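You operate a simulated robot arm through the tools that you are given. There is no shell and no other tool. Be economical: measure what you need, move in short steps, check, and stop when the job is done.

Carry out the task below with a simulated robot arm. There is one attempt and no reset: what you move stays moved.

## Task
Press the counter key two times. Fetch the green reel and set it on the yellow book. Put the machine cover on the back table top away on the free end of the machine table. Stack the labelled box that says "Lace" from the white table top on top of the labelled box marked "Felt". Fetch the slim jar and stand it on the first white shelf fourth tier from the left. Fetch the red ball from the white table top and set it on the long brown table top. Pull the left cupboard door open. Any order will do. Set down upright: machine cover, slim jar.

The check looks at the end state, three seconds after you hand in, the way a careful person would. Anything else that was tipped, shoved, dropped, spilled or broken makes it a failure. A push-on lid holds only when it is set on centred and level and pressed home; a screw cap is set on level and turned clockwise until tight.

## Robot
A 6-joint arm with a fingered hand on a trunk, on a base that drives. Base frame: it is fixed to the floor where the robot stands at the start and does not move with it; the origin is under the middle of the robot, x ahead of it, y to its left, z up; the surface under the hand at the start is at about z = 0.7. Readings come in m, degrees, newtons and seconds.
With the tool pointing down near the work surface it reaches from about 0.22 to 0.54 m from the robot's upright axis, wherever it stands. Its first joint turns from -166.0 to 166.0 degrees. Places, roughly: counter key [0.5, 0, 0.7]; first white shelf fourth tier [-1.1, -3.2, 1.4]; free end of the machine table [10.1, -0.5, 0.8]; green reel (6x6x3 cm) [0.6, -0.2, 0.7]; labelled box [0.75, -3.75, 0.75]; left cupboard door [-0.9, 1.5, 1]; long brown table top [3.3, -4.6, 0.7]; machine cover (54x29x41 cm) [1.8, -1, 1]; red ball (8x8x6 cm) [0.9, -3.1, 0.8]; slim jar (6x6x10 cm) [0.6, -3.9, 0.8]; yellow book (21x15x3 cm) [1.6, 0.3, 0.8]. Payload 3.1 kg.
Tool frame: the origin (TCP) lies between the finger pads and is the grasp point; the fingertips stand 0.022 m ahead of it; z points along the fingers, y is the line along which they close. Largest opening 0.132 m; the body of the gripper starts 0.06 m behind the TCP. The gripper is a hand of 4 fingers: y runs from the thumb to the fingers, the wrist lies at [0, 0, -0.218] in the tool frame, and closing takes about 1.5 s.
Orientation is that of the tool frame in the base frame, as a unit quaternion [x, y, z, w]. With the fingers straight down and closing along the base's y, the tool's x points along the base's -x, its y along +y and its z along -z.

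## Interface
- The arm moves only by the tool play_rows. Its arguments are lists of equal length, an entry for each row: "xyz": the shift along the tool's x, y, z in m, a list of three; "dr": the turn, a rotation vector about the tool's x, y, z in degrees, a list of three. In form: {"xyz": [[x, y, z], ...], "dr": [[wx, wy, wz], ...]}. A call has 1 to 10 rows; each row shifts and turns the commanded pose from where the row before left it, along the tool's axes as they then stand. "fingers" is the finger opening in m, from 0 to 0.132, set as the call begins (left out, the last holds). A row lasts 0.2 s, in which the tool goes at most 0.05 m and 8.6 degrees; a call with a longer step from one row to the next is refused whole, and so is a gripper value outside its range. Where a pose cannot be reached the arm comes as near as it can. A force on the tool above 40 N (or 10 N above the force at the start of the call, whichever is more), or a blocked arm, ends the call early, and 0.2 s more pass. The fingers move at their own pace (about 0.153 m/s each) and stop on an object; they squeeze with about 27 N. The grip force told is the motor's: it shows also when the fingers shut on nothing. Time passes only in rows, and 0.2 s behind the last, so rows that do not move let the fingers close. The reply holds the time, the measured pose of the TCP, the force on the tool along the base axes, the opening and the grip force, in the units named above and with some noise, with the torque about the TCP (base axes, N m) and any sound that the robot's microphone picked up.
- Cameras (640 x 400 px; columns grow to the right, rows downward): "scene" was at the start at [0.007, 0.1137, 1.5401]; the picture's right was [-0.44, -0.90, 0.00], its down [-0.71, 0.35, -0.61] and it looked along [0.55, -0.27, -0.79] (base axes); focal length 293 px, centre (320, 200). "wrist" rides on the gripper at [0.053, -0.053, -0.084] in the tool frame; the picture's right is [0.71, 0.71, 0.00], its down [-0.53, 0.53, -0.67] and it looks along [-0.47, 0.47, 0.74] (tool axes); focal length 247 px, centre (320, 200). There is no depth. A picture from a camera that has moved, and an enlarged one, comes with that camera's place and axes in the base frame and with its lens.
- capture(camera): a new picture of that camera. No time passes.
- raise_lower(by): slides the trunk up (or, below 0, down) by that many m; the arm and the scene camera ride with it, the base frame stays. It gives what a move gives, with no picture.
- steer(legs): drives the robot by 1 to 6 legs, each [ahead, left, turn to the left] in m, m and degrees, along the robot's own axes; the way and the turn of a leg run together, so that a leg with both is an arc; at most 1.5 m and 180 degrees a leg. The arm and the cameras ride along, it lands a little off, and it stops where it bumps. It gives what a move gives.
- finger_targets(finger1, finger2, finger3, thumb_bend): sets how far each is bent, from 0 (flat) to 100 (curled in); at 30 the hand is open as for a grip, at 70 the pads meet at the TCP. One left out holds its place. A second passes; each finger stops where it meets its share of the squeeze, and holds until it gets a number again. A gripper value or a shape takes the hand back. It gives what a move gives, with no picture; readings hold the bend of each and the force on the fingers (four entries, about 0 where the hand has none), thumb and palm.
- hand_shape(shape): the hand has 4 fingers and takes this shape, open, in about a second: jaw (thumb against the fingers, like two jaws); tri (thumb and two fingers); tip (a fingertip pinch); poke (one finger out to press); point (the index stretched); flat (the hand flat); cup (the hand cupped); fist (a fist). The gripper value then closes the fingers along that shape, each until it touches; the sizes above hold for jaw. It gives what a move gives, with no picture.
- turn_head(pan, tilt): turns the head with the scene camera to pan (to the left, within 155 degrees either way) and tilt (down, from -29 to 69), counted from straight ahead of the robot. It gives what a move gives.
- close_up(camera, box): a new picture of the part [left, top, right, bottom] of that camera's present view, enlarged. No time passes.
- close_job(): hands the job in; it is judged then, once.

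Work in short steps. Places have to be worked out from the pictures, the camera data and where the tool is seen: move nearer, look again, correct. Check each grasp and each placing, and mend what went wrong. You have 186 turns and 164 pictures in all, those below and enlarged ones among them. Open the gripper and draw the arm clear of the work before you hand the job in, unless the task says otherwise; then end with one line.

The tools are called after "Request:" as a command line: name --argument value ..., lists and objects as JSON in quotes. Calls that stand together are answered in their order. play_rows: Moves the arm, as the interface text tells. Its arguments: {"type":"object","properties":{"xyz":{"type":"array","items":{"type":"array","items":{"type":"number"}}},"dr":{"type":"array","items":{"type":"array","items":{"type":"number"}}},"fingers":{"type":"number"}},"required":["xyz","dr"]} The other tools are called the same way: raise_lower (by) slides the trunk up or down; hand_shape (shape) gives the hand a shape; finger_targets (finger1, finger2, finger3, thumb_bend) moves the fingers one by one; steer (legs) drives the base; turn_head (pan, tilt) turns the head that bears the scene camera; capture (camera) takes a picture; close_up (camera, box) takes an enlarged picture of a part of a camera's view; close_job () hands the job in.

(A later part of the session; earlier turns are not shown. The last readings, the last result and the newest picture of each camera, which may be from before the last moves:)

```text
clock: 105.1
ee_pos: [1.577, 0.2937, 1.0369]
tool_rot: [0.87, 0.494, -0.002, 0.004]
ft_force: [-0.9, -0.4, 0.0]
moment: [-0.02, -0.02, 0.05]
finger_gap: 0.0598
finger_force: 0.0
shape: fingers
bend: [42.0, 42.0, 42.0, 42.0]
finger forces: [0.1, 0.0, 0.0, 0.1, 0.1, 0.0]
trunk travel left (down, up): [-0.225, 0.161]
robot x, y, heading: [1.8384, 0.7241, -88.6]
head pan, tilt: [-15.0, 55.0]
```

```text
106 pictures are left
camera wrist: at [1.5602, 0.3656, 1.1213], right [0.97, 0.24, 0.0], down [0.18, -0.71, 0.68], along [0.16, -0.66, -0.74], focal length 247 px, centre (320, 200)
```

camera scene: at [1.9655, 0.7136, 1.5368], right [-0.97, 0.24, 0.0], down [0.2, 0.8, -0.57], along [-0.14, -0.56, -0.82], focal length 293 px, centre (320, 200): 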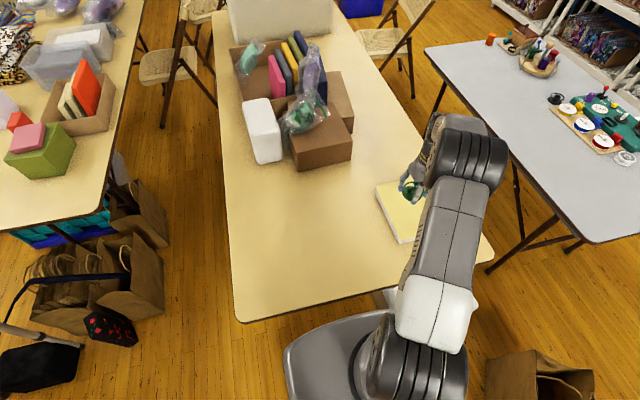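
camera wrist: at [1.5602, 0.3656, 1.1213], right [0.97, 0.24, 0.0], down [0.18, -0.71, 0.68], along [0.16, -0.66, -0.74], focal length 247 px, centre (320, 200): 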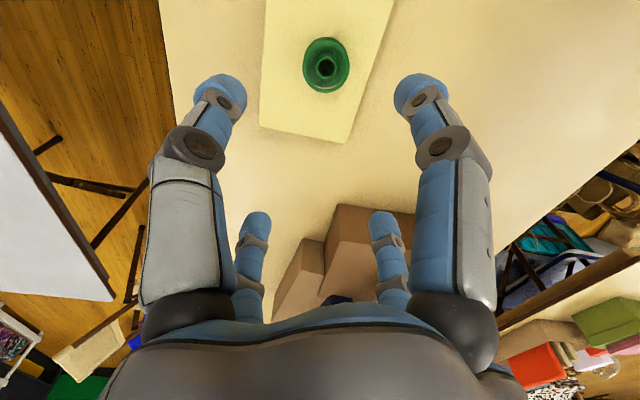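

Reel sits flat on the book. Next the cupboard, while I'm on this side: back out, draw the arm in, turn toward −x and drive over.

Request:
hand_shape --shape "jaw"

Request:
play_rows --xyz '[[0.0314, 0.0257, 0], [0.0314, 0.0257, 0], [0.0314, 0.0257, 0], [0.0314, 0.0257, 0], [0.0314, 0.0257, 0]]' --dr '[[0, 0, 0], [0, 0, 0], [0, 0, 0], [0, 0, 0], [0, 0, 0]]'

Request:
steer --legs '[[-0.9, 0, 0], [0, 0, -91], [1.4, 0, 0]]'

Request:
turn_head --pan 0 --tilt 25

Request:
capture --camera "scene"

```text
clock: 106.0
ee_pos: [1.5776, 0.2934, 1.0343]
tool_rot: [0.87, 0.492, -0.003, 0.005]
ft_force: [0.2, -0.6, 0.0]
moment: [-0.02, -0.02, 0.02]
finger_gap: 0.1317
finger_force: 0.1
shape: jaw
bend: [30.0, 30.0, 30.0, 30.0]
finger forces: [0.1, 0.1, 0.1, 0.0, 0.0, 0.0]
trunk travel left (down, up): [-0.225, 0.161]
robot x, y, heading: [1.8348, 0.7217, -88.8]
head pan, tilt: [-15.0, 55.0]
```

```text
clock: 107.2
ee_pos: [1.7711, 0.3624, 1.0362]
tool_rot: [0.87, 0.493, -0.003, 0.005]
ft_force: [0.7, -0.1, 0.0]
moment: [0.0, 0.05, -0.01]
finger_gap: 0.1318
finger_force: 0.1
shape: jaw
bend: [30.0, 30.0, 30.0, 30.0]
finger forces: [0.0, 0.0, 0.0, 0.0, 0.0, 0.0]
trunk travel left (down, up): [-0.225, 0.161]
robot x, y, heading: [1.8358, 0.719, -89.0]
head pan, tilt: [-15.0, 55.0]
```

```text
clock: 122.6
ee_pos: [0.0286, 1.688, 1.0352]
tool_rot: [0.962, -0.272, -0.005, 0.001]
ft_force: [0.0, 0.0, -0.3]
moment: [0.04, -0.02, -0.02]
finger_gap: 0.1317
finger_force: 0.0
shape: jaw
bend: [30.0, 30.0, 30.0, 30.0]
finger forces: [0.1, 0.0, 0.1, 0.1, 0.1, 0.1]
trunk travel left (down, up): [-0.225, 0.161]
robot x, y, heading: [0.3883, 1.617, -179.3]
head pan, tilt: [-15.0, 55.0]
```

```text
clock: 123.5
ee_pos: [0.0273, 1.6876, 1.0345]
tool_rot: [0.963, -0.271, -0.005, 0.002]
ft_force: [0.1, 1.7, 0.4]
moment: [-0.03, 0.01, 0.03]
finger_gap: 0.1319
finger_force: 0.1
shape: jaw
bend: [30.0, 30.0, 30.0, 30.0]
finger forces: [0.1, 0.0, 0.0, 0.0, 0.0, 0.1]
trunk travel left (down, up): [-0.225, 0.161]
robot x, y, heading: [0.3868, 1.6199, -179.2]
head pan, tilt: [0.0, 25.0]
```

```text
105 pictures are left
camera scene: at [0.3567, 1.4698, 1.5808], right [-0.01, 1.0, 0.0], down [0.42, 0.0, -0.91], along [-0.91, -0.01, -0.42], focal length 293 px, centre (320, 200)
```

scene: 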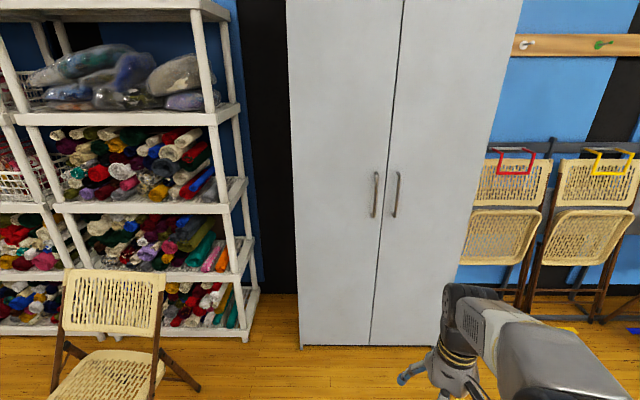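

The left door is hinged at y≈1.33, its vertical bar handle at about [-0.87, 1.705, 0.92–1.15]. I turn the hand to point forward here in free space (undo yaw, reach out, pitch up).

Request:
play_rows --xyz '[[0, 0, 0], [0, 0, 0], [0, 0, 0], [0, 0, 0], [-0.045, 0, -0.02], [-0.045, 0, -0.02], [-0.045, 0, -0.02]]' --dr '[[0, 0, -7.85], [0, 0, -7.85], [0, 0, -7.85], [0, 0, -7.85], [0, 0, 0], [0, 0, 0], [0, 0, 0]]'

Request:
play_rows --xyz '[[0, 0, 0], [0, 0, 0], [0, 0, 0], [0, 0, 0], [0, 0, 0], [0, 0, 0], [0, 0, 0], [0, 0, 0], [0, 0, 0], [0, 0, 0]]' --dr '[[0, -8.5, 0], [0, -8.5, 0], [0, -8.5, 0], [0, -8.5, 0], [0, -8.5, 0], [0, -8.5, 0], [0, -8.5, 0], [0, -8.5, 0], [0, -8.5, 0], [0, -8.5, 0]]'

Request:
play_rows --xyz '[[0, 0, 0]]' --dr '[[0, -5, 0]]'

Request:
capture --camera "scene"

```text
clock: 125.1
ee_pos: [-0.1063, 1.6844, 1.0941]
tool_rot: [1.0, -0.001, -0.003, 0.001]
ft_force: [-0.3, 0.4, -0.2]
moment: [-0.02, 0.0, -0.01]
finger_gap: 0.1322
finger_force: 0.0
shape: jaw
bend: [30.0, 30.0, 30.0, 30.0]
finger forces: [0.0, 0.0, 0.1, 0.0, 0.0, 0.0]
trunk travel left (down, up): [-0.225, 0.161]
robot x, y, heading: [0.39, 1.6162, -179.4]
head pan, tilt: [0.0, 25.0]
```

```text
clock: 127.3
ee_pos: [-0.1259, 1.6974, 1.2037]
tool_rot: [0.842, -0.037, -0.536, -0.052]
ft_force: [-0.2, 0.1, 0.4]
moment: [-0.01, 0.01, -0.01]
finger_gap: 0.1319
finger_force: 0.0
shape: jaw
bend: [30.0, 30.0, 30.0, 30.0]
finger forces: [0.0, 0.1, 0.0, 0.0, 0.0, 0.0]
out of reach, approached as far as the arm can: row 7, 8, 9, 10
trunk travel left (down, up): [-0.225, 0.161]
robot x, y, heading: [0.3869, 1.617, -179.3]
head pan, tilt: [0.0, 25.0]
```

```text
clock: 127.7
ee_pos: [-0.1214, 1.7236, 1.1897]
tool_rot: [0.831, -0.063, -0.543, -0.099]
ft_force: [0.0, -0.2, 0.3]
moment: [-0.01, -0.01, 0.0]
finger_gap: 0.1319
finger_force: 0.1
shape: jaw
bend: [30.0, 30.0, 30.0, 30.0]
finger forces: [0.0, 0.1, 0.1, 0.0, 0.0, 0.0]
out of reach, approached as far as the arm can: row 1
trunk travel left (down, up): [-0.225, 0.161]
robot x, y, heading: [0.3872, 1.6146, -179.5]
head pan, tilt: [0.0, 25.0]
```

```text
104 pictures are left
camera scene: at [0.3568, 1.4699, 1.5809], right [-0.01, 1.0, 0.0], down [0.42, 0.0, -0.91], along [-0.91, -0.01, -0.42], focal length 293 px, centre (320, 200)
```

scene: 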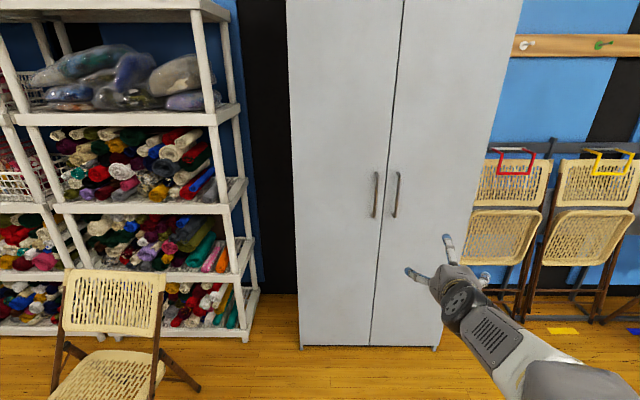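

Pitch stalls near 65°; the wrist is likely too close in. I push the commanded pose forward 12 cm to see whether the full pitch becomes reachable.

Request:
play_rows --xyz '[[0, 0, 0.04], [0, 0, 0.04], [0, 0, 0.04], [0, 0, 0]]' --dr '[[0, 0, 0], [0, 0, 0], [0, 0, 0], [0, 0, 0]]'

```text
clock: 128.7
ee_pos: [-0.2388, 1.704, 1.153]
tool_rot: [0.79, -0.018, -0.611, -0.032]
ft_force: [-0.3, 0.4, -0.3]
moment: [-0.01, 0.0, 0.06]
finger_gap: 0.132
finger_force: 0.0
shape: jaw
bend: [30.0, 30.0, 30.0, 30.0]
finger forces: [0.0, 0.0, 0.0, 0.1, 0.0, 0.0]
trunk travel left (down, up): [-0.225, 0.161]
robot x, y, heading: [0.388, 1.6198, -179.3]
head pan, tilt: [0.0, 25.0]
```

Better (≈75° at 0.63 m out). A bit further forward.

Request:
play_rows --xyz '[[0, 0, 0.04], [0, 0, 0.03], [0, 0, 0]]' --dr '[[0, 0, 0], [0, 0, 0], [0, 0, 0]]'

```text
clock: 129.5
ee_pos: [-0.3081, 1.7054, 1.1327]
tool_rot: [0.792, -0.018, -0.61, -0.032]
ft_force: [-0.5, 0.0, -0.2]
moment: [0.02, 0.0, 0.0]
finger_gap: 0.1319
finger_force: 0.2
shape: jaw
bend: [30.0, 30.0, 30.0, 30.0]
finger forces: [0.0, 0.0, 0.0, 0.0, 0.1, 0.1]
trunk travel left (down, up): [-0.225, 0.161]
robot x, y, heading: [0.3878, 1.6192, -179.4]
head pan, tilt: [0.0, 25.0]
```

Pitch tops out at ~75°, which is good enough. I settle the command there and roll the hand 45° so two fingers will pass on each side of the bar.

Request:
play_rows --xyz '[[0, 0, 0], [0, 0, 0], [0, 0, 0], [0, 0, 0], [0, 0, 0], [0, 0, 0], [0, 0, 0], [0, 0, 0]]' --dr '[[0, 8, 0], [0, 8, 0], [0, 0, -8], [0, 0, -8], [0, 0, -8], [0, 0, -8], [0, 0, -8], [0, 0, -5]]'

Request:
capture --camera "wrist"

Request:
capture --camera "scene"

```text
clock: 131.3
ee_pos: [-0.3115, 1.6864, 1.1365]
tool_rot: [0.777, 0.286, -0.529, -0.184]
ft_force: [-0.1, -0.1, -0.3]
moment: [0.0, -0.01, -0.01]
finger_gap: 0.1319
finger_force: 0.1
shape: jaw
bend: [30.0, 30.0, 30.0, 30.0]
finger forces: [0.1, 0.1, 0.0, 0.1, 0.1, 0.0]
out of reach, approached as far as the arm can: row 1, 2, 3
trunk travel left (down, up): [-0.225, 0.161]
robot x, y, heading: [0.3889, 1.6194, -179.4]
head pan, tilt: [0.0, 25.0]
```

```text
103 pictures are left
camera wrist: at [-0.231, 1.7615, 1.1627], right [0.37, -0.09, -0.92], down [0.61, -0.73, 0.32], along [-0.7, -0.68, -0.22], focal length 247 px, centre (320, 200)
```

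wrist: 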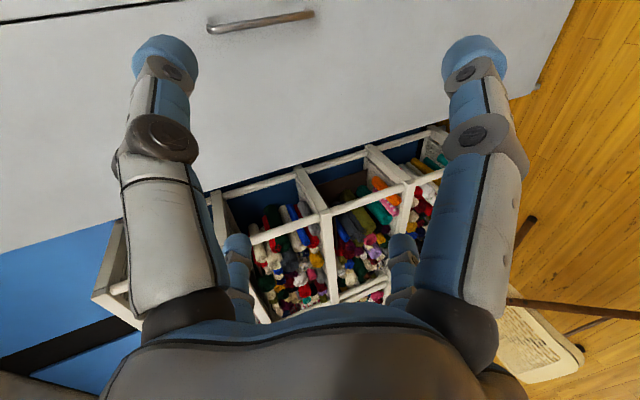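

```text
102 pictures are left
camera scene: at [0.3567, 1.4698, 1.5808], right [-0.01, 1.0, 0.0], down [0.42, 0.0, -0.91], along [-0.91, -0.01, -0.42], focal length 293 px, centre (320, 200)
```

scene: 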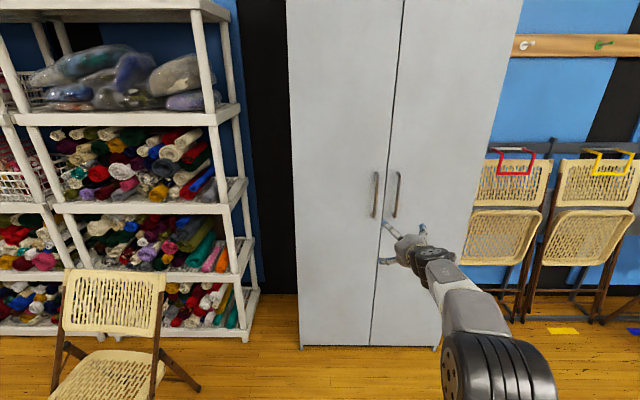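

The hand points ahead, rolled 45°. I drive 0.40 m closer and re-measure the handle from the wrist camera.

Request:
steer --legs '[[0.4, 0, 0]]'

Request:
capture --camera "wrist"

Request:
turn_head --pan -5 --tilt 40

Request:
capture --camera "scene"

```text
clock: 133.8
ee_pos: [-0.7144, 1.6794, 1.136]
tool_rot: [0.777, 0.287, -0.53, -0.182]
ft_force: [-0.4, -0.2, 0.1]
moment: [0.01, 0.0, 0.03]
finger_gap: 0.1319
finger_force: 0.1
shape: jaw
bend: [30.0, 30.0, 30.0, 30.0]
finger forces: [0.1, 0.1, 0.0, 0.1, 0.0, 0.1]
trunk travel left (down, up): [-0.225, 0.161]
robot x, y, heading: [-0.0145, 1.6149, -179.0]
head pan, tilt: [0.0, 25.0]
```

```text
101 pictures are left
camera wrist: at [-0.6346, 1.7541, 1.1621], right [0.37, -0.09, -0.92], down [0.61, -0.73, 0.32], along [-0.7, -0.68, -0.21], focal length 247 px, centre (320, 200)
```

wrist: 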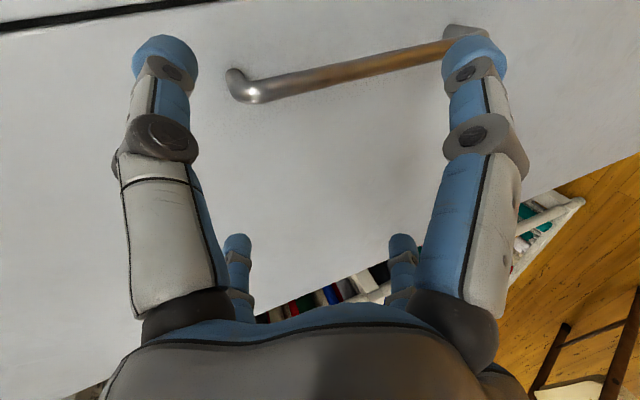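

```text
clock: 134.6
ee_pos: [-0.7134, 1.6789, 1.1364]
tool_rot: [0.777, 0.288, -0.53, -0.182]
ft_force: [-0.5, -0.5, -0.4]
moment: [0.02, 0.03, -0.02]
finger_gap: 0.132
finger_force: 0.0
shape: jaw
bend: [30.0, 30.0, 30.0, 30.0]
finger forces: [0.0, 0.0, 0.0, 0.0, 0.0, 0.1]
trunk travel left (down, up): [-0.225, 0.161]
robot x, y, heading: [-0.0173, 1.6142, -179.2]
head pan, tilt: [-5.0, 40.0]
```

```text
100 pictures are left
camera scene: at [-0.0377, 1.4722, 1.5576], right [0.07, 1.0, 0.0], down [0.64, -0.05, -0.77], along [-0.76, 0.06, -0.64], focal length 293 px, centre (320, 200)
```

scene: 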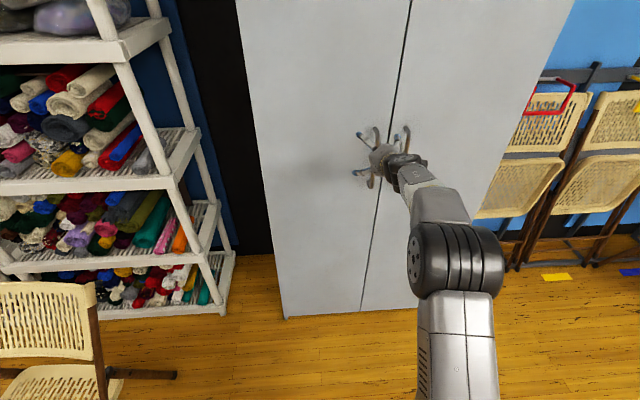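

From the picture, the tool axis passes ~1.3 cm to the −y side of the bar. I correct and advance 10 cm along the tool axis.

Request:
play_rows --xyz '[[0.0083, -0.01, 0], [0, 0, 0.04], [0, 0, 0.03], [0, 0, 0.03], [0, 0, 0]]' --dr '[[0, 0, 0], [0, 0, 0], [0, 0, 0], [0, 0, 0], [0, 0, 0]]'

Request:
capture --camera "wrist"

```text
clock: 135.8
ee_pos: [-0.7732, 1.6943, 1.1024]
tool_rot: [0.777, 0.286, -0.53, -0.182]
ft_force: [0.3, -0.5, 0.6]
moment: [0.03, -0.02, 0.0]
finger_gap: 0.1321
finger_force: 0.1
shape: jaw
bend: [30.0, 30.0, 30.0, 30.0]
finger forces: [0.0, 0.0, 0.0, 0.2, 0.0, 0.0]
out of reach, approached as far as the arm can: row 3, 4
trunk travel left (down, up): [-0.225, 0.161]
robot x, y, heading: [-0.0174, 1.6121, -179.4]
head pan, tilt: [-5.0, 40.0]
```

```text
99 pictures are left
camera wrist: at [-0.6928, 1.7694, 1.129], right [0.37, -0.09, -0.92], down [0.61, -0.73, 0.32], along [-0.7, -0.68, -0.21], focal length 247 px, centre (320, 200)
```

wrist: 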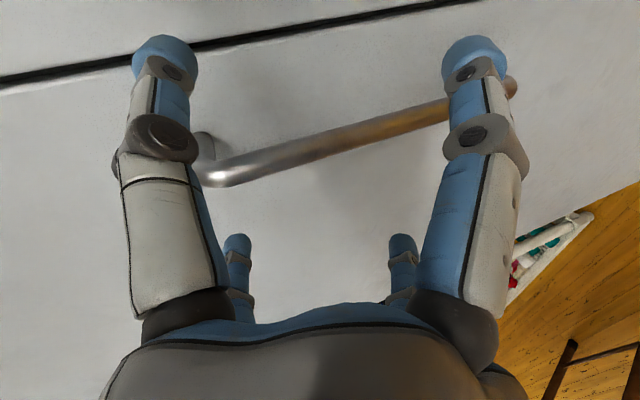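

Triangulating, the bar is at about (-0.81, 1.70): only ~4 cm ahead. I drive ahead 0.04 m.

Request:
steer --legs '[[0.04, 0, 0]]'

Request:
capture --camera "wrist"

Request:
close_up --camera "scene" --box '[320, 90, 448, 190]'

```text
clock: 136.8
ee_pos: [-0.8061, 1.695, 1.0994]
tool_rot: [0.779, 0.288, -0.527, -0.18]
ft_force: [4.1, 0.1, 1.1]
moment: [-0.07, 0.27, 0.23]
finger_gap: 0.1319
finger_force: 0.1
shape: jaw
bend: [30.0, 30.0, 25.0, 30.0]
finger forces: [0.0, 0.1, 4.3, 0.0, 0.0, 0.1]
trunk travel left (down, up): [-0.225, 0.161]
robot x, y, heading: [-0.0511, 1.6145, -179.1]
head pan, tilt: [-5.0, 40.0]
stopped in leg 1: the force on the tool passed its limit at 115 N (the readings are from after the stop); the commanded pose is now the measured one
```

```text
98 pictures are left
camera wrist: at [-0.7273, 1.7701, 1.1279], right [0.38, -0.09, -0.92], down [0.61, -0.73, 0.33], along [-0.7, -0.68, -0.22], focal length 247 px, centre (320, 200)
```

wrist: 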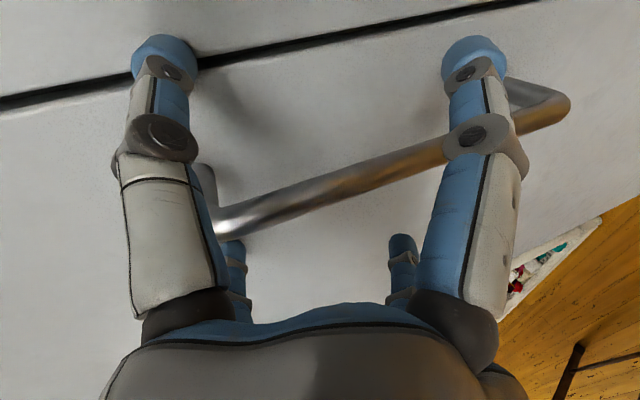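

```text
4.00 times, centred on (384, 140) of scene
camera zoom: at [-0.0727, 1.4717, 1.5575], right [0.07, 1.0, 0.0], down [0.64, -0.05, -0.77], along [-0.76, 0.06, -0.64], focal length 1173 px, centre (64, 440)
```

zoom: 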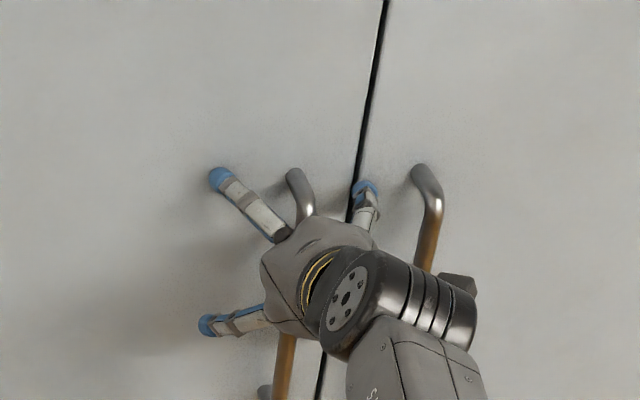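

Tips just touch the door and the bar lies at the TCP between the finger pairs. I ease back 5 mm and close all fingers on it.

Request:
play_rows --xyz '[[0, 0, -0.005], [0, 0, 0]]' --dr '[[0, 0, 0], [0, 0, 0]]'

Request:
finger_targets --finger1 85 --finger2 85 --finger3 85 --thumb_bend 85

Request:
capture --camera "wrist"

```text
clock: 137.4
ee_pos: [-0.803, 1.6955, 1.1016]
tool_rot: [0.78, 0.287, -0.527, -0.18]
ft_force: [-0.3, 1.1, -0.6]
moment: [0.01, -0.03, -0.01]
finger_gap: 0.132
finger_force: 0.0
shape: jaw
bend: [30.0, 30.0, 30.0, 30.0]
finger forces: [0.0, 0.0, 0.0, 0.1, 0.0, 0.1]
trunk travel left (down, up): [-0.225, 0.161]
robot x, y, heading: [-0.0534, 1.61, -179.4]
head pan, tilt: [-5.0, 40.0]
```

```text
clock: 138.4
ee_pos: [-0.8041, 1.697, 1.1015]
tool_rot: [0.781, 0.285, -0.527, -0.179]
ft_force: [-1.3, 12.4, -3.9]
moment: [0.08, -0.02, -0.01]
finger_gap: 0.0
finger_force: 5.5
shape: fingers
bend: [73.0, 77.0, 78.0, 75.0]
finger forces: [9.4, 0.0, 0.0, 0.1, 1.5, 0.0]
trunk travel left (down, up): [-0.225, 0.161]
robot x, y, heading: [-0.0496, 1.6128, -179.5]
head pan, tilt: [-5.0, 40.0]
```

```text
96 pictures are left
camera wrist: at [-0.7241, 1.7739, 1.1279], right [0.38, -0.1, -0.92], down [0.6, -0.73, 0.33], along [-0.7, -0.68, -0.22], focal length 247 px, centre (320, 200)
```

wrist: 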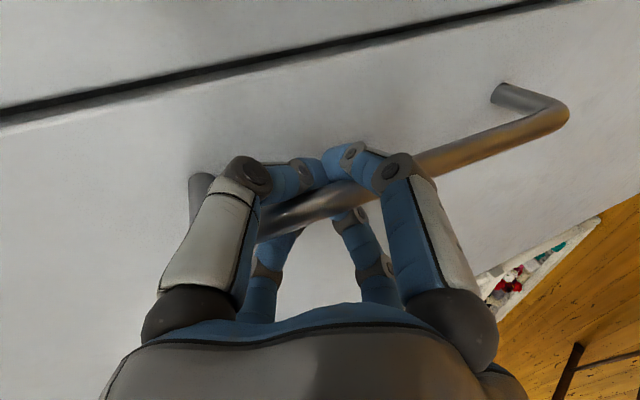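

The bar is enclosed by the fingers. I now swing the whole robot about the door hinge (≈[-0.87,1.34]), first 5°.

Request:
steer --legs '[[-0.025, 0.07, -5]]'

Request:
capture --camera "scene"

```text
clock: 139.4
ee_pos: [-0.7703, 1.6889, 1.1021]
tool_rot: [0.791, 0.253, -0.52, -0.202]
ft_force: [0.9, -1.0, 0.1]
moment: [0.03, -0.02, -0.06]
finger_gap: 0.0
finger_force: 0.0
shape: fingers
bend: [74.0, 79.0, 80.0, 76.0]
finger forces: [0.1, 0.1, 0.2, 0.0, 0.1, 0.0]
trunk travel left (down, up): [-0.225, 0.161]
robot x, y, heading: [-0.0284, 1.5415, 175.6]
head pan, tilt: [-5.0, 40.0]
```

```text
95 pictures are left
camera scene: at [-0.0634, 1.4026, 1.5574], right [0.16, 0.99, 0.0], down [0.63, -0.1, -0.77], along [-0.76, 0.12, -0.64], focal length 293 px, centre (320, 200)
```

scene: 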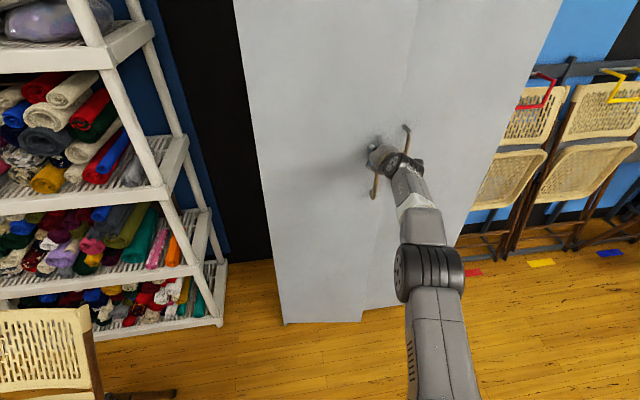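

The door is ajar. Continue the swing in 8° legs.

Request:
steer --legs '[[-0.037, 0.116, -8], [-0.037, 0.116, -8]]'

Request:
capture --camera "scene"

```text
clock: 141.5
ee_pos: [-0.6759, 1.6494, 1.1021]
tool_rot: [0.818, 0.141, -0.486, -0.272]
ft_force: [8.8, 15.8, -1.1]
moment: [0.24, -0.16, 0.11]
finger_gap: 0.0
finger_force: 8.1
shape: fingers
bend: [74.0, 80.0, 80.0, 76.0]
finger forces: [15.5, 0.0, 0.1, 0.1, 1.4, 0.0]
trunk travel left (down, up): [-0.225, 0.161]
robot x, y, heading: [-0.0022, 1.302, 159.7]
head pan, tilt: [-5.0, 40.0]
```

```text
94 pictures are left
camera scene: at [-0.0733, 1.1805, 1.5579], right [0.42, 0.91, 0.0], down [0.58, -0.27, -0.77], along [-0.69, 0.32, -0.64], focal length 293 px, centre (320, 200)
```

scene: 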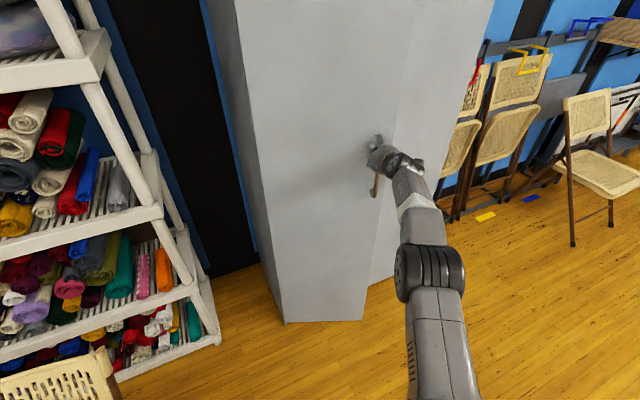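

The arc fits well (TCP follows). One more turning leg, then I continue by backing off tangentially without turning, to stay clear of the chair.

Request:
steer --legs '[[-0.037, 0.116, -8]]'

Request:
steer --legs '[[-0.055, 0.015, 0], [-0.052, 0.023, 0]]'

Request:
capture --camera "scene"

```text
clock: 142.7
ee_pos: [-0.6346, 1.6185, 1.1034]
tool_rot: [0.826, 0.083, -0.466, -0.305]
ft_force: [13.6, 16.6, -1.0]
moment: [0.27, -0.24, 0.08]
finger_gap: 0.0
finger_force: 8.8
shape: fingers
bend: [74.0, 80.0, 81.0, 77.0]
finger forces: [17.0, 0.0, 0.1, 0.0, 0.9, 0.0]
trunk travel left (down, up): [-0.225, 0.161]
robot x, y, heading: [-0.0164, 1.1806, 151.6]
head pan, tilt: [-5.0, 40.0]
```

```text
clock: 144.2
ee_pos: [-0.5595, 1.5331, 1.1044]
tool_rot: [0.826, 0.084, -0.466, -0.306]
ft_force: [1.8, -0.4, 1.0]
moment: [-0.02, -0.03, 0.0]
finger_gap: 0.0
finger_force: 0.0
shape: fingers
bend: [74.0, 80.0, 81.0, 77.0]
finger forces: [0.0, 0.1, 0.0, 0.0, 0.1, 0.0]
trunk travel left (down, up): [-0.225, 0.161]
robot x, y, heading: [0.0535, 1.0974, 152.0]
head pan, tilt: [-5.0, 40.0]
```

```text
93 pictures are left
camera scene: at [-0.0284, 0.9836, 1.5575], right [0.55, 0.84, 0.0], down [0.54, -0.35, -0.77], along [-0.64, 0.42, -0.64], focal length 293 px, centre (320, 200)
```

scene: 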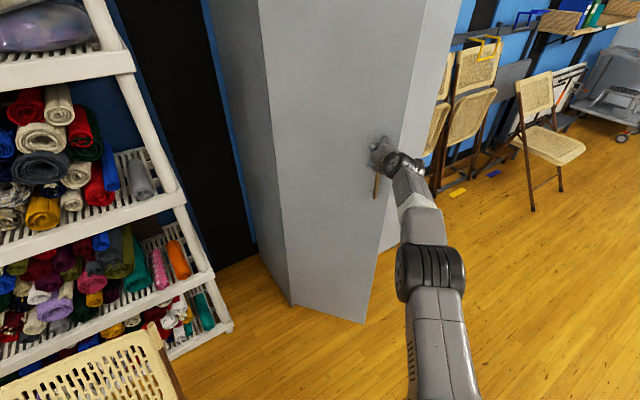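

Still holding. Two more legs to ~65°.

Request:
steer --legs '[[-0.048, 0.031, 0], [-0.043, 0.038, 0]]'

Request:
capture --camera "scene"

```text
clock: 145.7
ee_pos: [-0.512, 1.429, 1.1045]
tool_rot: [0.826, 0.084, -0.465, -0.307]
ft_force: [-0.1, 0.7, -0.4]
moment: [0.02, -0.03, 0.03]
finger_gap: 0.0
finger_force: 0.2
shape: fingers
bend: [73.0, 81.0, 81.0, 76.0]
finger forces: [0.9, 0.0, 0.1, 0.0, 0.0, 0.0]
trunk travel left (down, up): [-0.225, 0.161]
robot x, y, heading: [0.1057, 0.9952, 152.1]
head pan, tilt: [-5.0, 40.0]
```

```text
92 pictures are left
camera scene: at [0.0187, 0.8793, 1.5574], right [0.54, 0.84, 0.0], down [0.54, -0.35, -0.77], along [-0.64, 0.42, -0.64], focal length 293 px, centre (320, 200)
```

scene: 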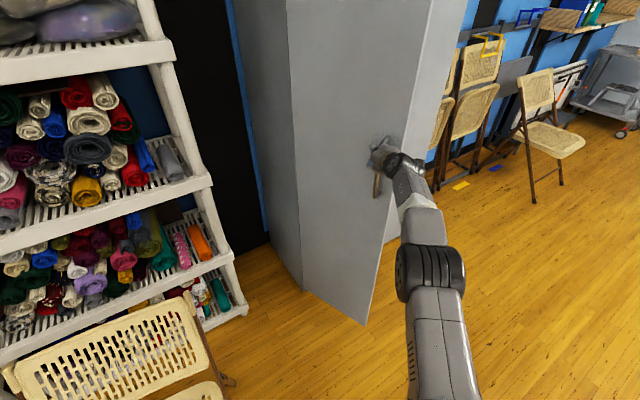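

The door stands ~65° open. One more small leg to ~75°, then release.

Request:
steer --legs '[[-0.036, 0.042, 0]]'

Request:
hand_shape --shape "jaw"

Request:
capture --camera "wrist"

Request:
capture --camera "scene"

```text
clock: 146.7
ee_pos: [-0.5022, 1.3764, 1.1028]
tool_rot: [0.826, 0.084, -0.465, -0.308]
ft_force: [-0.2, 0.6, -0.1]
moment: [-0.03, 0.05, 0.0]
finger_gap: 0.0
finger_force: 0.2
shape: fingers
bend: [73.0, 81.0, 81.0, 76.0]
finger forces: [0.5, 0.0, 0.1, 0.0, 0.0, 0.1]
trunk travel left (down, up): [-0.225, 0.161]
robot x, y, heading: [0.1153, 0.9417, 152.0]
head pan, tilt: [-5.0, 40.0]
```

```text
clock: 147.6
ee_pos: [-0.5002, 1.3787, 1.102]
tool_rot: [0.827, 0.082, -0.464, -0.307]
ft_force: [8.0, 2.9, -3.6]
moment: [-0.38, 0.32, -0.51]
finger_gap: 0.1317
finger_force: 0.0
shape: jaw
bend: [30.0, 30.0, 30.0, 28.0]
finger forces: [0.0, 0.0, 0.1, 0.0, 8.4, 0.0]
trunk travel left (down, up): [-0.225, 0.161]
robot x, y, heading: [0.1214, 0.944, 151.9]
head pan, tilt: [-5.0, 40.0]
```

```text
91 pictures are left
camera wrist: at [-0.3927, 1.4057, 1.129], right [0.29, -0.27, -0.92], down [0.18, -0.93, 0.32], along [-0.94, -0.26, -0.22], focal length 247 px, centre (320, 200)
```

wrist: 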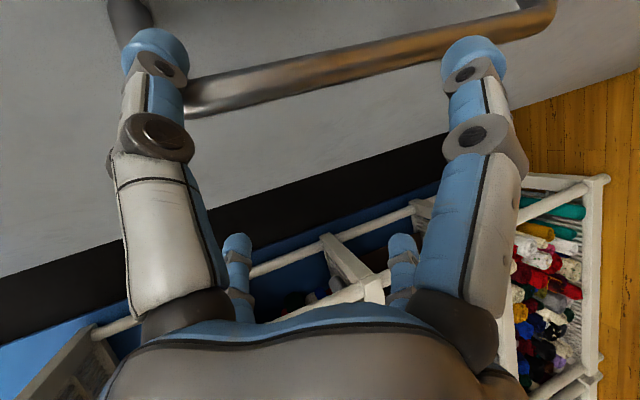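

```text
90 pictures are left
camera scene: at [0.0307, 0.8289, 1.5577], right [0.54, 0.84, 0.0], down [0.54, -0.35, -0.77], along [-0.64, 0.42, -0.64], focal length 293 px, centre (320, 200)
```

scene: 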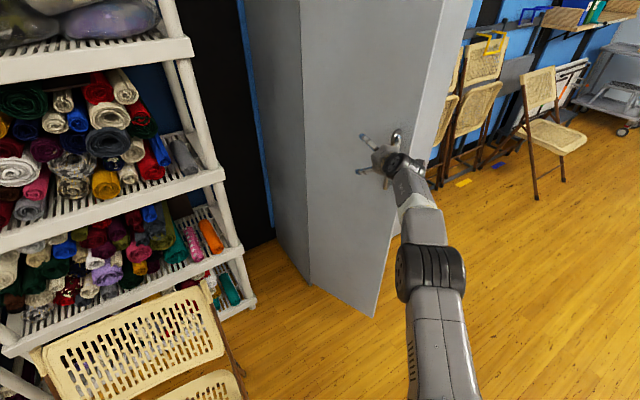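

Released. I back off slowly in the hand's axis direction.

Request:
play_rows --xyz '[[0, 0, -0.02], [0, 0, -0.03], [0, 0, -0.04]]' --dr '[[0, 0, 0], [0, 0, 0], [0, 0, 0]]'

Request:
steer --legs '[[-0.12, 0, 0]]'

Request:
capture --camera "scene"

```text
clock: 148.4
ee_pos: [-0.4265, 1.3354, 1.1387]
tool_rot: [0.826, 0.084, -0.465, -0.307]
ft_force: [0.0, 0.7, 0.0]
moment: [-0.01, 0.03, 0.02]
finger_gap: 0.1318
finger_force: 0.0
shape: jaw
bend: [30.0, 30.0, 30.0, 30.0]
finger forces: [0.1, 0.0, 0.1, 0.1, 0.0, 0.0]
trunk travel left (down, up): [-0.225, 0.161]
robot x, y, heading: [0.1155, 0.9396, 152.3]
head pan, tilt: [-5.0, 40.0]
```

```text
clock: 149.6
ee_pos: [-0.3182, 1.2756, 1.1398]
tool_rot: [0.826, 0.086, -0.466, -0.305]
ft_force: [-0.4, -0.8, -0.4]
moment: [-0.03, 0.02, -0.01]
finger_gap: 0.1321
finger_force: 0.1
shape: jaw
bend: [30.0, 30.0, 30.0, 30.0]
finger forces: [0.0, 0.1, 0.0, 0.1, 0.0, 0.1]
trunk travel left (down, up): [-0.225, 0.161]
robot x, y, heading: [0.2289, 0.8833, 152.6]
head pan, tilt: [-5.0, 40.0]
```

```text
89 pictures are left
camera scene: at [0.1414, 0.7679, 1.5576], right [0.54, 0.84, 0.0], down [0.54, -0.35, -0.77], along [-0.65, 0.41, -0.64], focal length 293 px, centre (320, 200)
```

scene: 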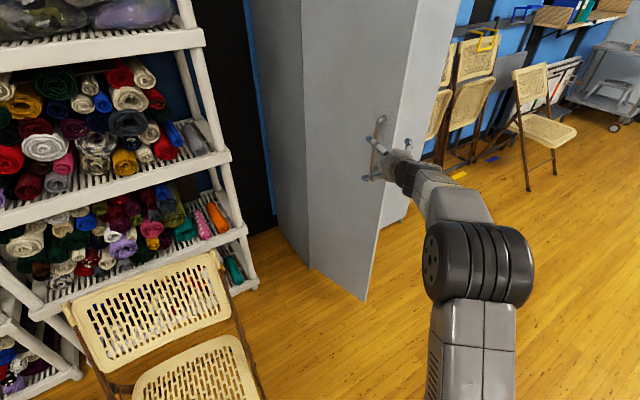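

Door stays ~70° open. I move to free space and bring the hand back to pointing down.

Request:
steer --legs '[[-0.13, -0.4, 0]]'

Request:
play_rows --xyz '[[0, 0, -0.02], [0, 0, -0.02], [0, 0, -0.02], [0, 0, -0.02], [0, 0, -0.02], [0, 0, -0.02]]' --dr '[[0, 0, 8], [0, 0, 8], [0, 0, 8], [0, 0, 8], [0, 0, 8], [0, 0, 5]]'

Request:
play_rows --xyz '[[0, 0, 0], [0, 0, 0], [0, 0, 0], [0, 0, 0], [0, 0, 0], [0, 0, 0], [0, 0, 0], [0, 0, 0]]' --dr '[[0, 8.5, 0], [0, 8.5, 0], [0, 8.5, 0], [0, 8.5, 0], [0, 8.5, 0], [0, 8.5, 0], [0, 8.5, 0], [0, 8.5, 0]]'

```text
clock: 152.2
ee_pos: [-0.0212, 1.5728, 1.1383]
tool_rot: [0.826, 0.088, -0.466, -0.305]
ft_force: [0.7, 0.4, 0.6]
moment: [0.02, -0.02, -0.01]
finger_gap: 0.1318
finger_force: 0.2
shape: jaw
bend: [30.0, 30.0, 30.0, 30.0]
finger forces: [0.0, 0.1, 0.0, 0.0, 0.0, 0.1]
trunk travel left (down, up): [-0.225, 0.161]
robot x, y, heading: [0.5259, 1.1863, 152.4]
head pan, tilt: [-5.0, 40.0]
```

```text
clock: 153.7
ee_pos: [0.0792, 1.5203, 1.1834]
tool_rot: [0.797, -0.236, -0.546, -0.102]
ft_force: [0.6, -0.4, 0.2]
moment: [0.02, 0.0, -0.01]
finger_gap: 0.132
finger_force: 0.0
shape: jaw
bend: [30.0, 30.0, 30.0, 30.0]
finger forces: [0.0, 0.0, 0.1, 0.0, 0.1, 0.0]
trunk travel left (down, up): [-0.225, 0.161]
robot x, y, heading: [0.5287, 1.1839, 152.9]
head pan, tilt: [-5.0, 40.0]
```

```text
clock: 155.4
ee_pos: [0.1332, 1.5339, 1.1503]
tool_rot: [0.958, -0.24, -0.14, 0.073]
ft_force: [-0.4, 0.3, -0.6]
moment: [-0.01, 0.02, -0.02]
finger_gap: 0.1319
finger_force: 0.0
shape: jaw
bend: [30.0, 30.0, 30.0, 30.0]
finger forces: [0.0, 0.1, 0.1, 0.0, 0.0, 0.0]
out of reach, approached as far as the arm can: row 4, 5, 6, 7, 8
trunk travel left (down, up): [-0.225, 0.161]
robot x, y, heading: [0.5275, 1.1824, 153.0]
head pan, tilt: [-5.0, 40.0]
```

A bit more: lower and pull in so the downward pose is reachable.

Request:
play_rows --xyz '[[0.03, 0, 0.03], [0.03, 0, 0.03], [0.03, 0, 0.02], [0, 0, 0]]' --dr '[[0, 0, 0], [0, 0, 0], [0, 0, 0], [0, 0, 0]]'

```text
clock: 156.4
ee_pos: [0.1828, 1.4856, 1.0565]
tool_rot: [0.958, -0.239, -0.142, 0.073]
ft_force: [-0.5, 0.1, 0.1]
moment: [-0.01, 0.01, -0.03]
finger_gap: 0.132
finger_force: 0.0
shape: jaw
bend: [30.0, 30.0, 30.0, 30.0]
finger forces: [0.1, 0.1, 0.0, 0.1, 0.1, 0.0]
trunk travel left (down, up): [-0.225, 0.161]
robot x, y, heading: [0.5305, 1.1844, 152.3]
head pan, tilt: [-5.0, 40.0]
```

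Residual tilt is 18°, computed correction ≈ (12.1°, 13.8°, 0) in the tool frame.

Request:
play_rows --xyz '[[0, 0, 0], [0, 0, 0], [0, 0, 0]]' --dr '[[4.05, 4.6, 0], [4.05, 4.6, 0], [4.05, 4.6, 0]]'

```text
clock: 157.2
ee_pos: [0.1838, 1.4857, 1.0553]
tool_rot: [0.961, -0.241, -0.123, 0.065]
ft_force: [-1.0, 0.5, 0.1]
moment: [-0.02, 0.02, 0.01]
finger_gap: 0.1321
finger_force: 0.1
shape: jaw
bend: [30.0, 30.0, 30.0, 30.0]
finger forces: [0.1, 0.0, 0.0, 0.1, 0.0, 0.1]
out of reach, approached as far as the arm can: row 1, 2, 3
trunk travel left (down, up): [-0.225, 0.161]
robot x, y, heading: [0.5249, 1.1825, 152.5]
head pan, tilt: [-5.0, 40.0]
```

Direction is right but it's at a limit; I lower the trunk-side pose: move in 8 cm and down 5 cm.

Request:
play_rows --xyz '[[0.03, 0, 0.02], [0.03, 0, 0.02], [0.03, 0, 0.02], [0, 0, 0]]' --dr '[[0, 0, 0], [0, 0, 0], [0, 0, 0], [0, 0, 0]]'

Request:
capture --camera "scene"

```text
clock: 158.2
ee_pos: [0.2449, 1.4362, 0.9799]
tool_rot: [0.961, -0.24, -0.123, 0.065]
ft_force: [0.0, -0.1, -0.4]
moment: [0.0, 0.04, 0.03]
finger_gap: 0.1319
finger_force: 0.0
shape: jaw
bend: [30.0, 30.0, 30.0, 30.0]
finger forces: [0.1, 0.1, 0.0, 0.0, 0.1, 0.0]
trunk travel left (down, up): [-0.225, 0.161]
robot x, y, heading: [0.527, 1.1835, 152.7]
head pan, tilt: [-5.0, 40.0]
```

```text
88 pictures are left
camera scene: at [0.4421, 1.0693, 1.5575], right [0.53, 0.85, 0.0], down [0.54, -0.34, -0.77], along [-0.65, 0.41, -0.64], focal length 293 px, centre (320, 200)
```

scene: 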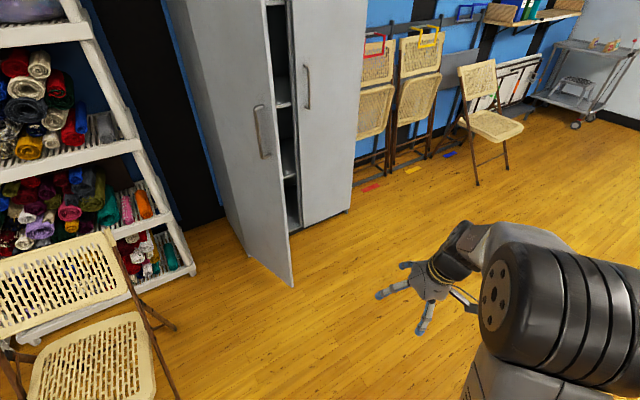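

The door is clearly open. I retry the levelling correction from here.

Request:
play_rows --xyz '[[0, 0, 0], [0, 0, 0], [0, 0, 0]]' --dr '[[3.6, 4.0, 0], [3.6, 4.0, 0], [3.6, 4.0, 0]]'

```text
clock: 159.1
ee_pos: [0.2485, 1.4367, 0.9731]
tool_rot: [0.965, -0.24, -0.09, 0.049]
ft_force: [-0.1, 0.3, -0.2]
moment: [0.0, 0.01, 0.02]
finger_gap: 0.1317
finger_force: 0.0
shape: jaw
bend: [30.0, 30.0, 30.0, 30.0]
finger forces: [0.0, 0.0, 0.1, 0.1, 0.0, 0.0]
out of reach, approached as far as the arm can: row 1, 2, 3
trunk travel left (down, up): [-0.225, 0.161]
robot x, y, heading: [0.5279, 1.1834, 152.5]
head pan, tilt: [-5.0, 40.0]
```

Tilt limit relaxes as the hand gets lower. I lower another 12 cm and correct the remaining tilt.

Request:
play_rows --xyz '[[0, 0, 0.04], [0, 0, 0.04], [0, 0, 0.04], [0, 0, 0], [0, 0, 0], [0, 0, 0]]' --dr '[[0, 0, 0], [0, 0, 0], [0, 0, 0], [2.6, 3.0, 0], [2.6, 3.0, 0], [2.6, 3.0, 0]]'

```text
clock: 160.4
ee_pos: [0.2231, 1.4312, 0.8525]
tool_rot: [0.968, -0.242, -0.059, 0.035]
ft_force: [0.5, 0.7, -0.1]
moment: [0.03, 0.0, 0.04]
finger_gap: 0.132
finger_force: 0.1
shape: jaw
bend: [30.0, 30.0, 30.0, 30.0]
finger forces: [0.1, 0.0, 0.1, 0.1, 0.0, 0.0]
out of reach, approached as far as the arm can: row 5, 6
trunk travel left (down, up): [-0.225, 0.161]
robot x, y, heading: [0.5288, 1.1844, 152.7]
head pan, tilt: [-5.0, 40.0]
```

Seems a wrist joint is at its limit in this branch. I test yawing the hand by +32° (as used before) and levelling.

Request:
play_rows --xyz '[[0, 0, 0], [0, 0, 0], [0, 0, 0], [0, 0, 0]]' --dr '[[0, 0, 8], [0, 0, 8], [0, 0, 8], [0, 0, 8]]'

```text
clock: 161.4
ee_pos: [0.223, 1.4308, 0.8535]
tool_rot: [0.863, -0.5, -0.047, 0.05]
ft_force: [0.2, 0.4, 0.1]
moment: [-0.02, 0.02, 0.02]
finger_gap: 0.132
finger_force: 0.0
shape: jaw
bend: [30.0, 30.0, 30.0, 30.0]
finger forces: [0.0, 0.0, 0.0, 0.1, 0.0, 0.1]
trunk travel left (down, up): [-0.225, 0.161]
robot x, y, heading: [0.53, 1.184, 152.7]
head pan, tilt: [-5.0, 40.0]
```

Now apply the levelling in this yaw: dr ≈ (7.6, 1.8, 0).

Request:
play_rows --xyz '[[0, 0, 0], [0, 0, 0], [0, 0, 0]]' --dr '[[3.8, 0.9, 0], [3.8, 0.9, 0], [0, 0, 0]]'

Request:
capture --camera "scene"

```text
clock: 162.2
ee_pos: [0.2235, 1.4304, 0.8527]
tool_rot: [0.864, -0.499, -0.048, 0.05]
ft_force: [0.0, 0.4, 0.2]
moment: [0.02, -0.01, -0.05]
finger_gap: 0.1319
finger_force: 0.0
shape: jaw
bend: [30.0, 30.0, 30.0, 30.0]
finger forces: [0.0, 0.1, 0.0, 0.0, 0.0, 0.1]
out of reach, approached as far as the arm can: row 1, 2
trunk travel left (down, up): [-0.225, 0.161]
robot x, y, heading: [0.5317, 1.1811, 152.6]
head pan, tilt: [-5.0, 40.0]
```

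```text
87 pictures are left
camera scene: at [0.4424, 1.0692, 1.5575], right [0.53, 0.85, 0.0], down [0.54, -0.34, -0.77], along [-0.65, 0.41, -0.64], focal length 293 px, centre (320, 200)
```

scene: 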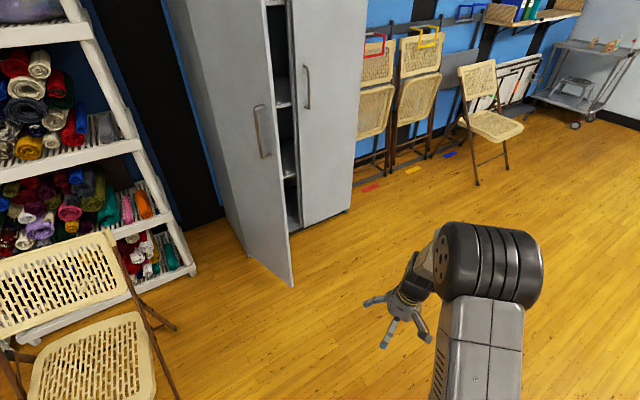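

I test whether raising the trunk (arm relatively lower) frees the wrist limit.

Request:
raise_lower --by 0.15

Request:
play_rows --xyz '[[0, 0, 0.05], [0, 0, 0.05], [0, 0, 0.05], [0, 0, 0], [0, 0, 0], [0, 0, 0]]' --dr '[[0, 0, 0], [0, 0, 0], [0, 0, 0], [3.8, 0.9, 0], [3.8, 0.9, 0], [0, 0, 0]]'

```text
clock: 164.0
ee_pos: [0.2229, 1.4315, 1.0054]
tool_rot: [0.864, -0.498, -0.048, 0.05]
ft_force: [0.1, 1.8, 0.6]
moment: [0.03, 0.02, 0.02]
finger_gap: 0.1317
finger_force: 0.1
shape: jaw
bend: [30.0, 30.0, 30.0, 30.0]
finger forces: [0.0, 0.0, 0.1, 0.0, 0.0, 0.0]
trunk travel left (down, up): [-0.375, 0.011]
robot x, y, heading: [0.5273, 1.1865, 152.6]
head pan, tilt: [-5.0, 40.0]
```

```text
clock: 165.4
ee_pos: [0.2042, 1.4228, 0.8532]
tool_rot: [0.866, -0.499, -0.028, 0.03]
ft_force: [0.0, -0.5, 0.0]
moment: [-0.03, -0.03, 0.0]
finger_gap: 0.1319
finger_force: 0.0
shape: jaw
bend: [30.0, 30.0, 30.0, 30.0]
finger forces: [0.0, 0.0, 0.1, 0.1, 0.1, 0.1]
out of reach, approached as far as the arm can: row 5
trunk travel left (down, up): [-0.375, 0.011]
robot x, y, heading: [0.5272, 1.1811, 153.0]
head pan, tilt: [-5.0, 40.0]
```

Tilt shrinks but remains. I believe the wrist flipped to a branch with a tighter bend limit, so I'll undo it: first extend the arm with the hand pointing ~30° below horizontal.

Request:
play_rows --xyz '[[0, 0, -0.04], [0, 0, -0.04], [0, 0, -0.04], [0, 0, -0.03]]' --dr '[[0, 0, -8], [0, 0, -8], [0, 0, -8], [0, 0, -8]]'

Request:
play_rows --xyz '[[-0.0316, 0, -0.0173], [-0.0337, 0, -0.0127], [-0.0353, 0, -0.0073], [-0.036, 0, -0.0023], [-0.0359, 0, 0.0033], [-0.0351, 0, 0.0083], [-0.0334, 0, 0.0137]]' --dr '[[0, -8, 0], [0, -8, 0], [0, -8, 0], [0, -8, 0], [0, -8, 0], [0, -8, 0], [0, -8, 0]]'

```text
clock: 166.4
ee_pos: [0.2407, 1.4112, 0.988]
tool_rot: [0.969, -0.24, -0.046, 0.03]
ft_force: [-0.5, -0.4, 0.4]
moment: [-0.03, 0.0, 0.0]
finger_gap: 0.1321
finger_force: 0.1
shape: jaw
bend: [30.0, 30.0, 30.0, 30.0]
finger forces: [0.0, 0.0, 0.0, 0.1, 0.0, 0.1]
out of reach, approached as far as the arm can: row 2, 3, 4
trunk travel left (down, up): [-0.375, 0.011]
robot x, y, heading: [0.528, 1.1835, 152.6]
head pan, tilt: [-5.0, 40.0]
```

```text
clock: 168.0
ee_pos: [0.0463, 1.5209, 1.1139]
tool_rot: [0.839, -0.224, -0.486, -0.097]
ft_force: [-0.2, 0.6, 0.7]
moment: [0.02, 0.01, 0.04]
finger_gap: 0.1319
finger_force: 0.0
shape: jaw
bend: [30.0, 30.0, 30.0, 30.0]
finger forces: [0.0, 0.0, 0.0, 0.0, 0.1, 0.0]
trunk travel left (down, up): [-0.375, 0.011]
robot x, y, heading: [0.536, 1.1827, 152.4]
head pan, tilt: [-5.0, 40.0]
```

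Now trace a cone around the forearm: yaw the hand 40° left, pitch it up past horizontal, yaw back.

Request:
play_rows --xyz '[[0, 0, 0], [0, 0, 0], [0, 0, 0], [0, 0, 0], [0, 0, 0], [0, 0, 0], [0, 0, 0], [0, 0, 0], [0, 0, 0], [0, 0, 0]]' --dr '[[-6.9, 0, -4.06], [-6.9, 0, -4.06], [-6.9, 0, -4.06], [-6.9, 0, -4.06], [-6.9, 0, -4.06], [0, -8, 0], [0, -8, 0], [0, -8, 0], [0, -8, 0], [0, -8, 0]]'

Request:
play_rows --xyz '[[0, 0, 0], [0, 0, 0], [0, 0, 0], [0, 0, 0], [0, 0, 0], [0, 0, 0], [0, 0, 0]]' --dr '[[0, -8, 0], [0, -8, 0], [7.2, 0, -3.5], [7.2, 0, -3.5], [7.2, 0, -3.5], [7.2, 0, -3.5], [7.2, 0, -3.5]]'

Request:
capture --camera "scene"

```text
clock: 170.2
ee_pos: [0.0486, 1.5208, 1.1127]
tool_rot: [-0.631, -0.049, 0.768, -0.096]
ft_force: [-0.6, 0.3, -0.4]
moment: [-0.03, 0.01, 0.06]
finger_gap: 0.1318
finger_force: 0.1
shape: jaw
bend: [30.0, 30.0, 30.0, 30.0]
finger forces: [0.1, 0.1, 0.0, 0.1, 0.1, 0.0]
trunk travel left (down, up): [-0.375, 0.011]
robot x, y, heading: [0.5274, 1.1814, 152.6]
head pan, tilt: [-5.0, 40.0]
```

```text
clock: 171.8
ee_pos: [0.0496, 1.5202, 1.1118]
tool_rot: [-0.513, 0.151, 0.823, 0.191]
ft_force: [0.5, 0.1, -0.6]
moment: [0.0, 0.0, 0.0]
finger_gap: 0.1321
finger_force: 0.1
shape: jaw
bend: [30.0, 30.0, 30.0, 30.0]
finger forces: [0.0, 0.1, 0.0, 0.0, 0.1, 0.1]
trunk travel left (down, up): [-0.375, 0.011]
robot x, y, heading: [0.5314, 1.1829, 152.5]
head pan, tilt: [-5.0, 40.0]
```

```text
86 pictures are left
camera scene: at [0.4419, 1.0684, 1.7078], right [0.53, 0.85, 0.0], down [0.54, -0.34, -0.77], along [-0.65, 0.41, -0.64], focal length 293 px, centre (320, 200)
```

scene: 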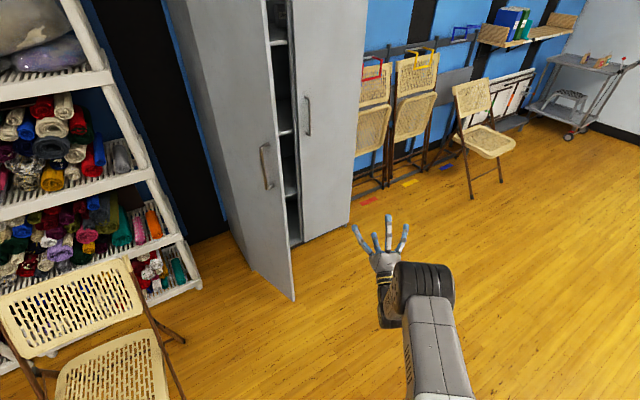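

Reached pointing up with no limit. Now pitch straight down through the forearm line and watch if vertical becomes reachable.

Request:
play_rows --xyz '[[0, 0, 0], [0, 0, 0], [0, 0, 0], [0, 0, 0], [0, 0, 0], [0, 0, 0], [0, 0, 0]]' --dr '[[0, 8, 0], [0, 8, 0], [0, 8, 0], [0, 8, 0], [0, 8, 0], [0, 8, 0], [0, 8, 0]]'

Request:
play_rows --xyz '[[0.01, 0, -0.017], [0.013, 0, -0.015], [0.015, 0, -0.013], [0.017, 0, -0.01], [0.019, 0, -0.007], [0.02, 0, -0.004], [0.02, 0, 0.02], [0, 0, 0.02]]' --dr '[[0, 8, 0], [0, 8, 0], [0, 8, 0], [0, 8, 0], [0, 8, 0], [0, 8, 0], [0, 8, 0], [0, 4, 0]]'

```text
clock: 173.4
ee_pos: [0.0491, 1.5209, 1.112]
tool_rot: [0.84, -0.222, -0.485, -0.098]
ft_force: [-0.8, 0.6, 0.5]
moment: [-0.01, 0.02, 0.01]
finger_gap: 0.1322
finger_force: 0.1
shape: jaw
bend: [30.0, 30.0, 30.0, 30.0]
finger forces: [0.0, 0.1, 0.0, 0.0, 0.0, 0.0]
trunk travel left (down, up): [-0.375, 0.011]
robot x, y, heading: [0.5323, 1.185, 152.7]
head pan, tilt: [-5.0, 40.0]
```

```text
clock: 175.2
ee_pos: [0.1665, 1.4536, 1.0405]
tool_rot: [0.967, -0.232, -0.097, 0.034]
ft_force: [-0.3, -0.4, -1.0]
moment: [-0.01, -0.01, 0.03]
finger_gap: 0.1321
finger_force: 0.1
shape: jaw
bend: [30.0, 30.0, 30.0, 30.0]
finger forces: [0.0, 0.0, 0.0, 0.1, 0.0, 0.1]
out of reach, approached as far as the arm can: row 3, 4, 7, 8
trunk travel left (down, up): [-0.375, 0.011]
robot x, y, heading: [0.5274, 1.18, 152.7]
head pan, tilt: [-5.0, 40.0]
```

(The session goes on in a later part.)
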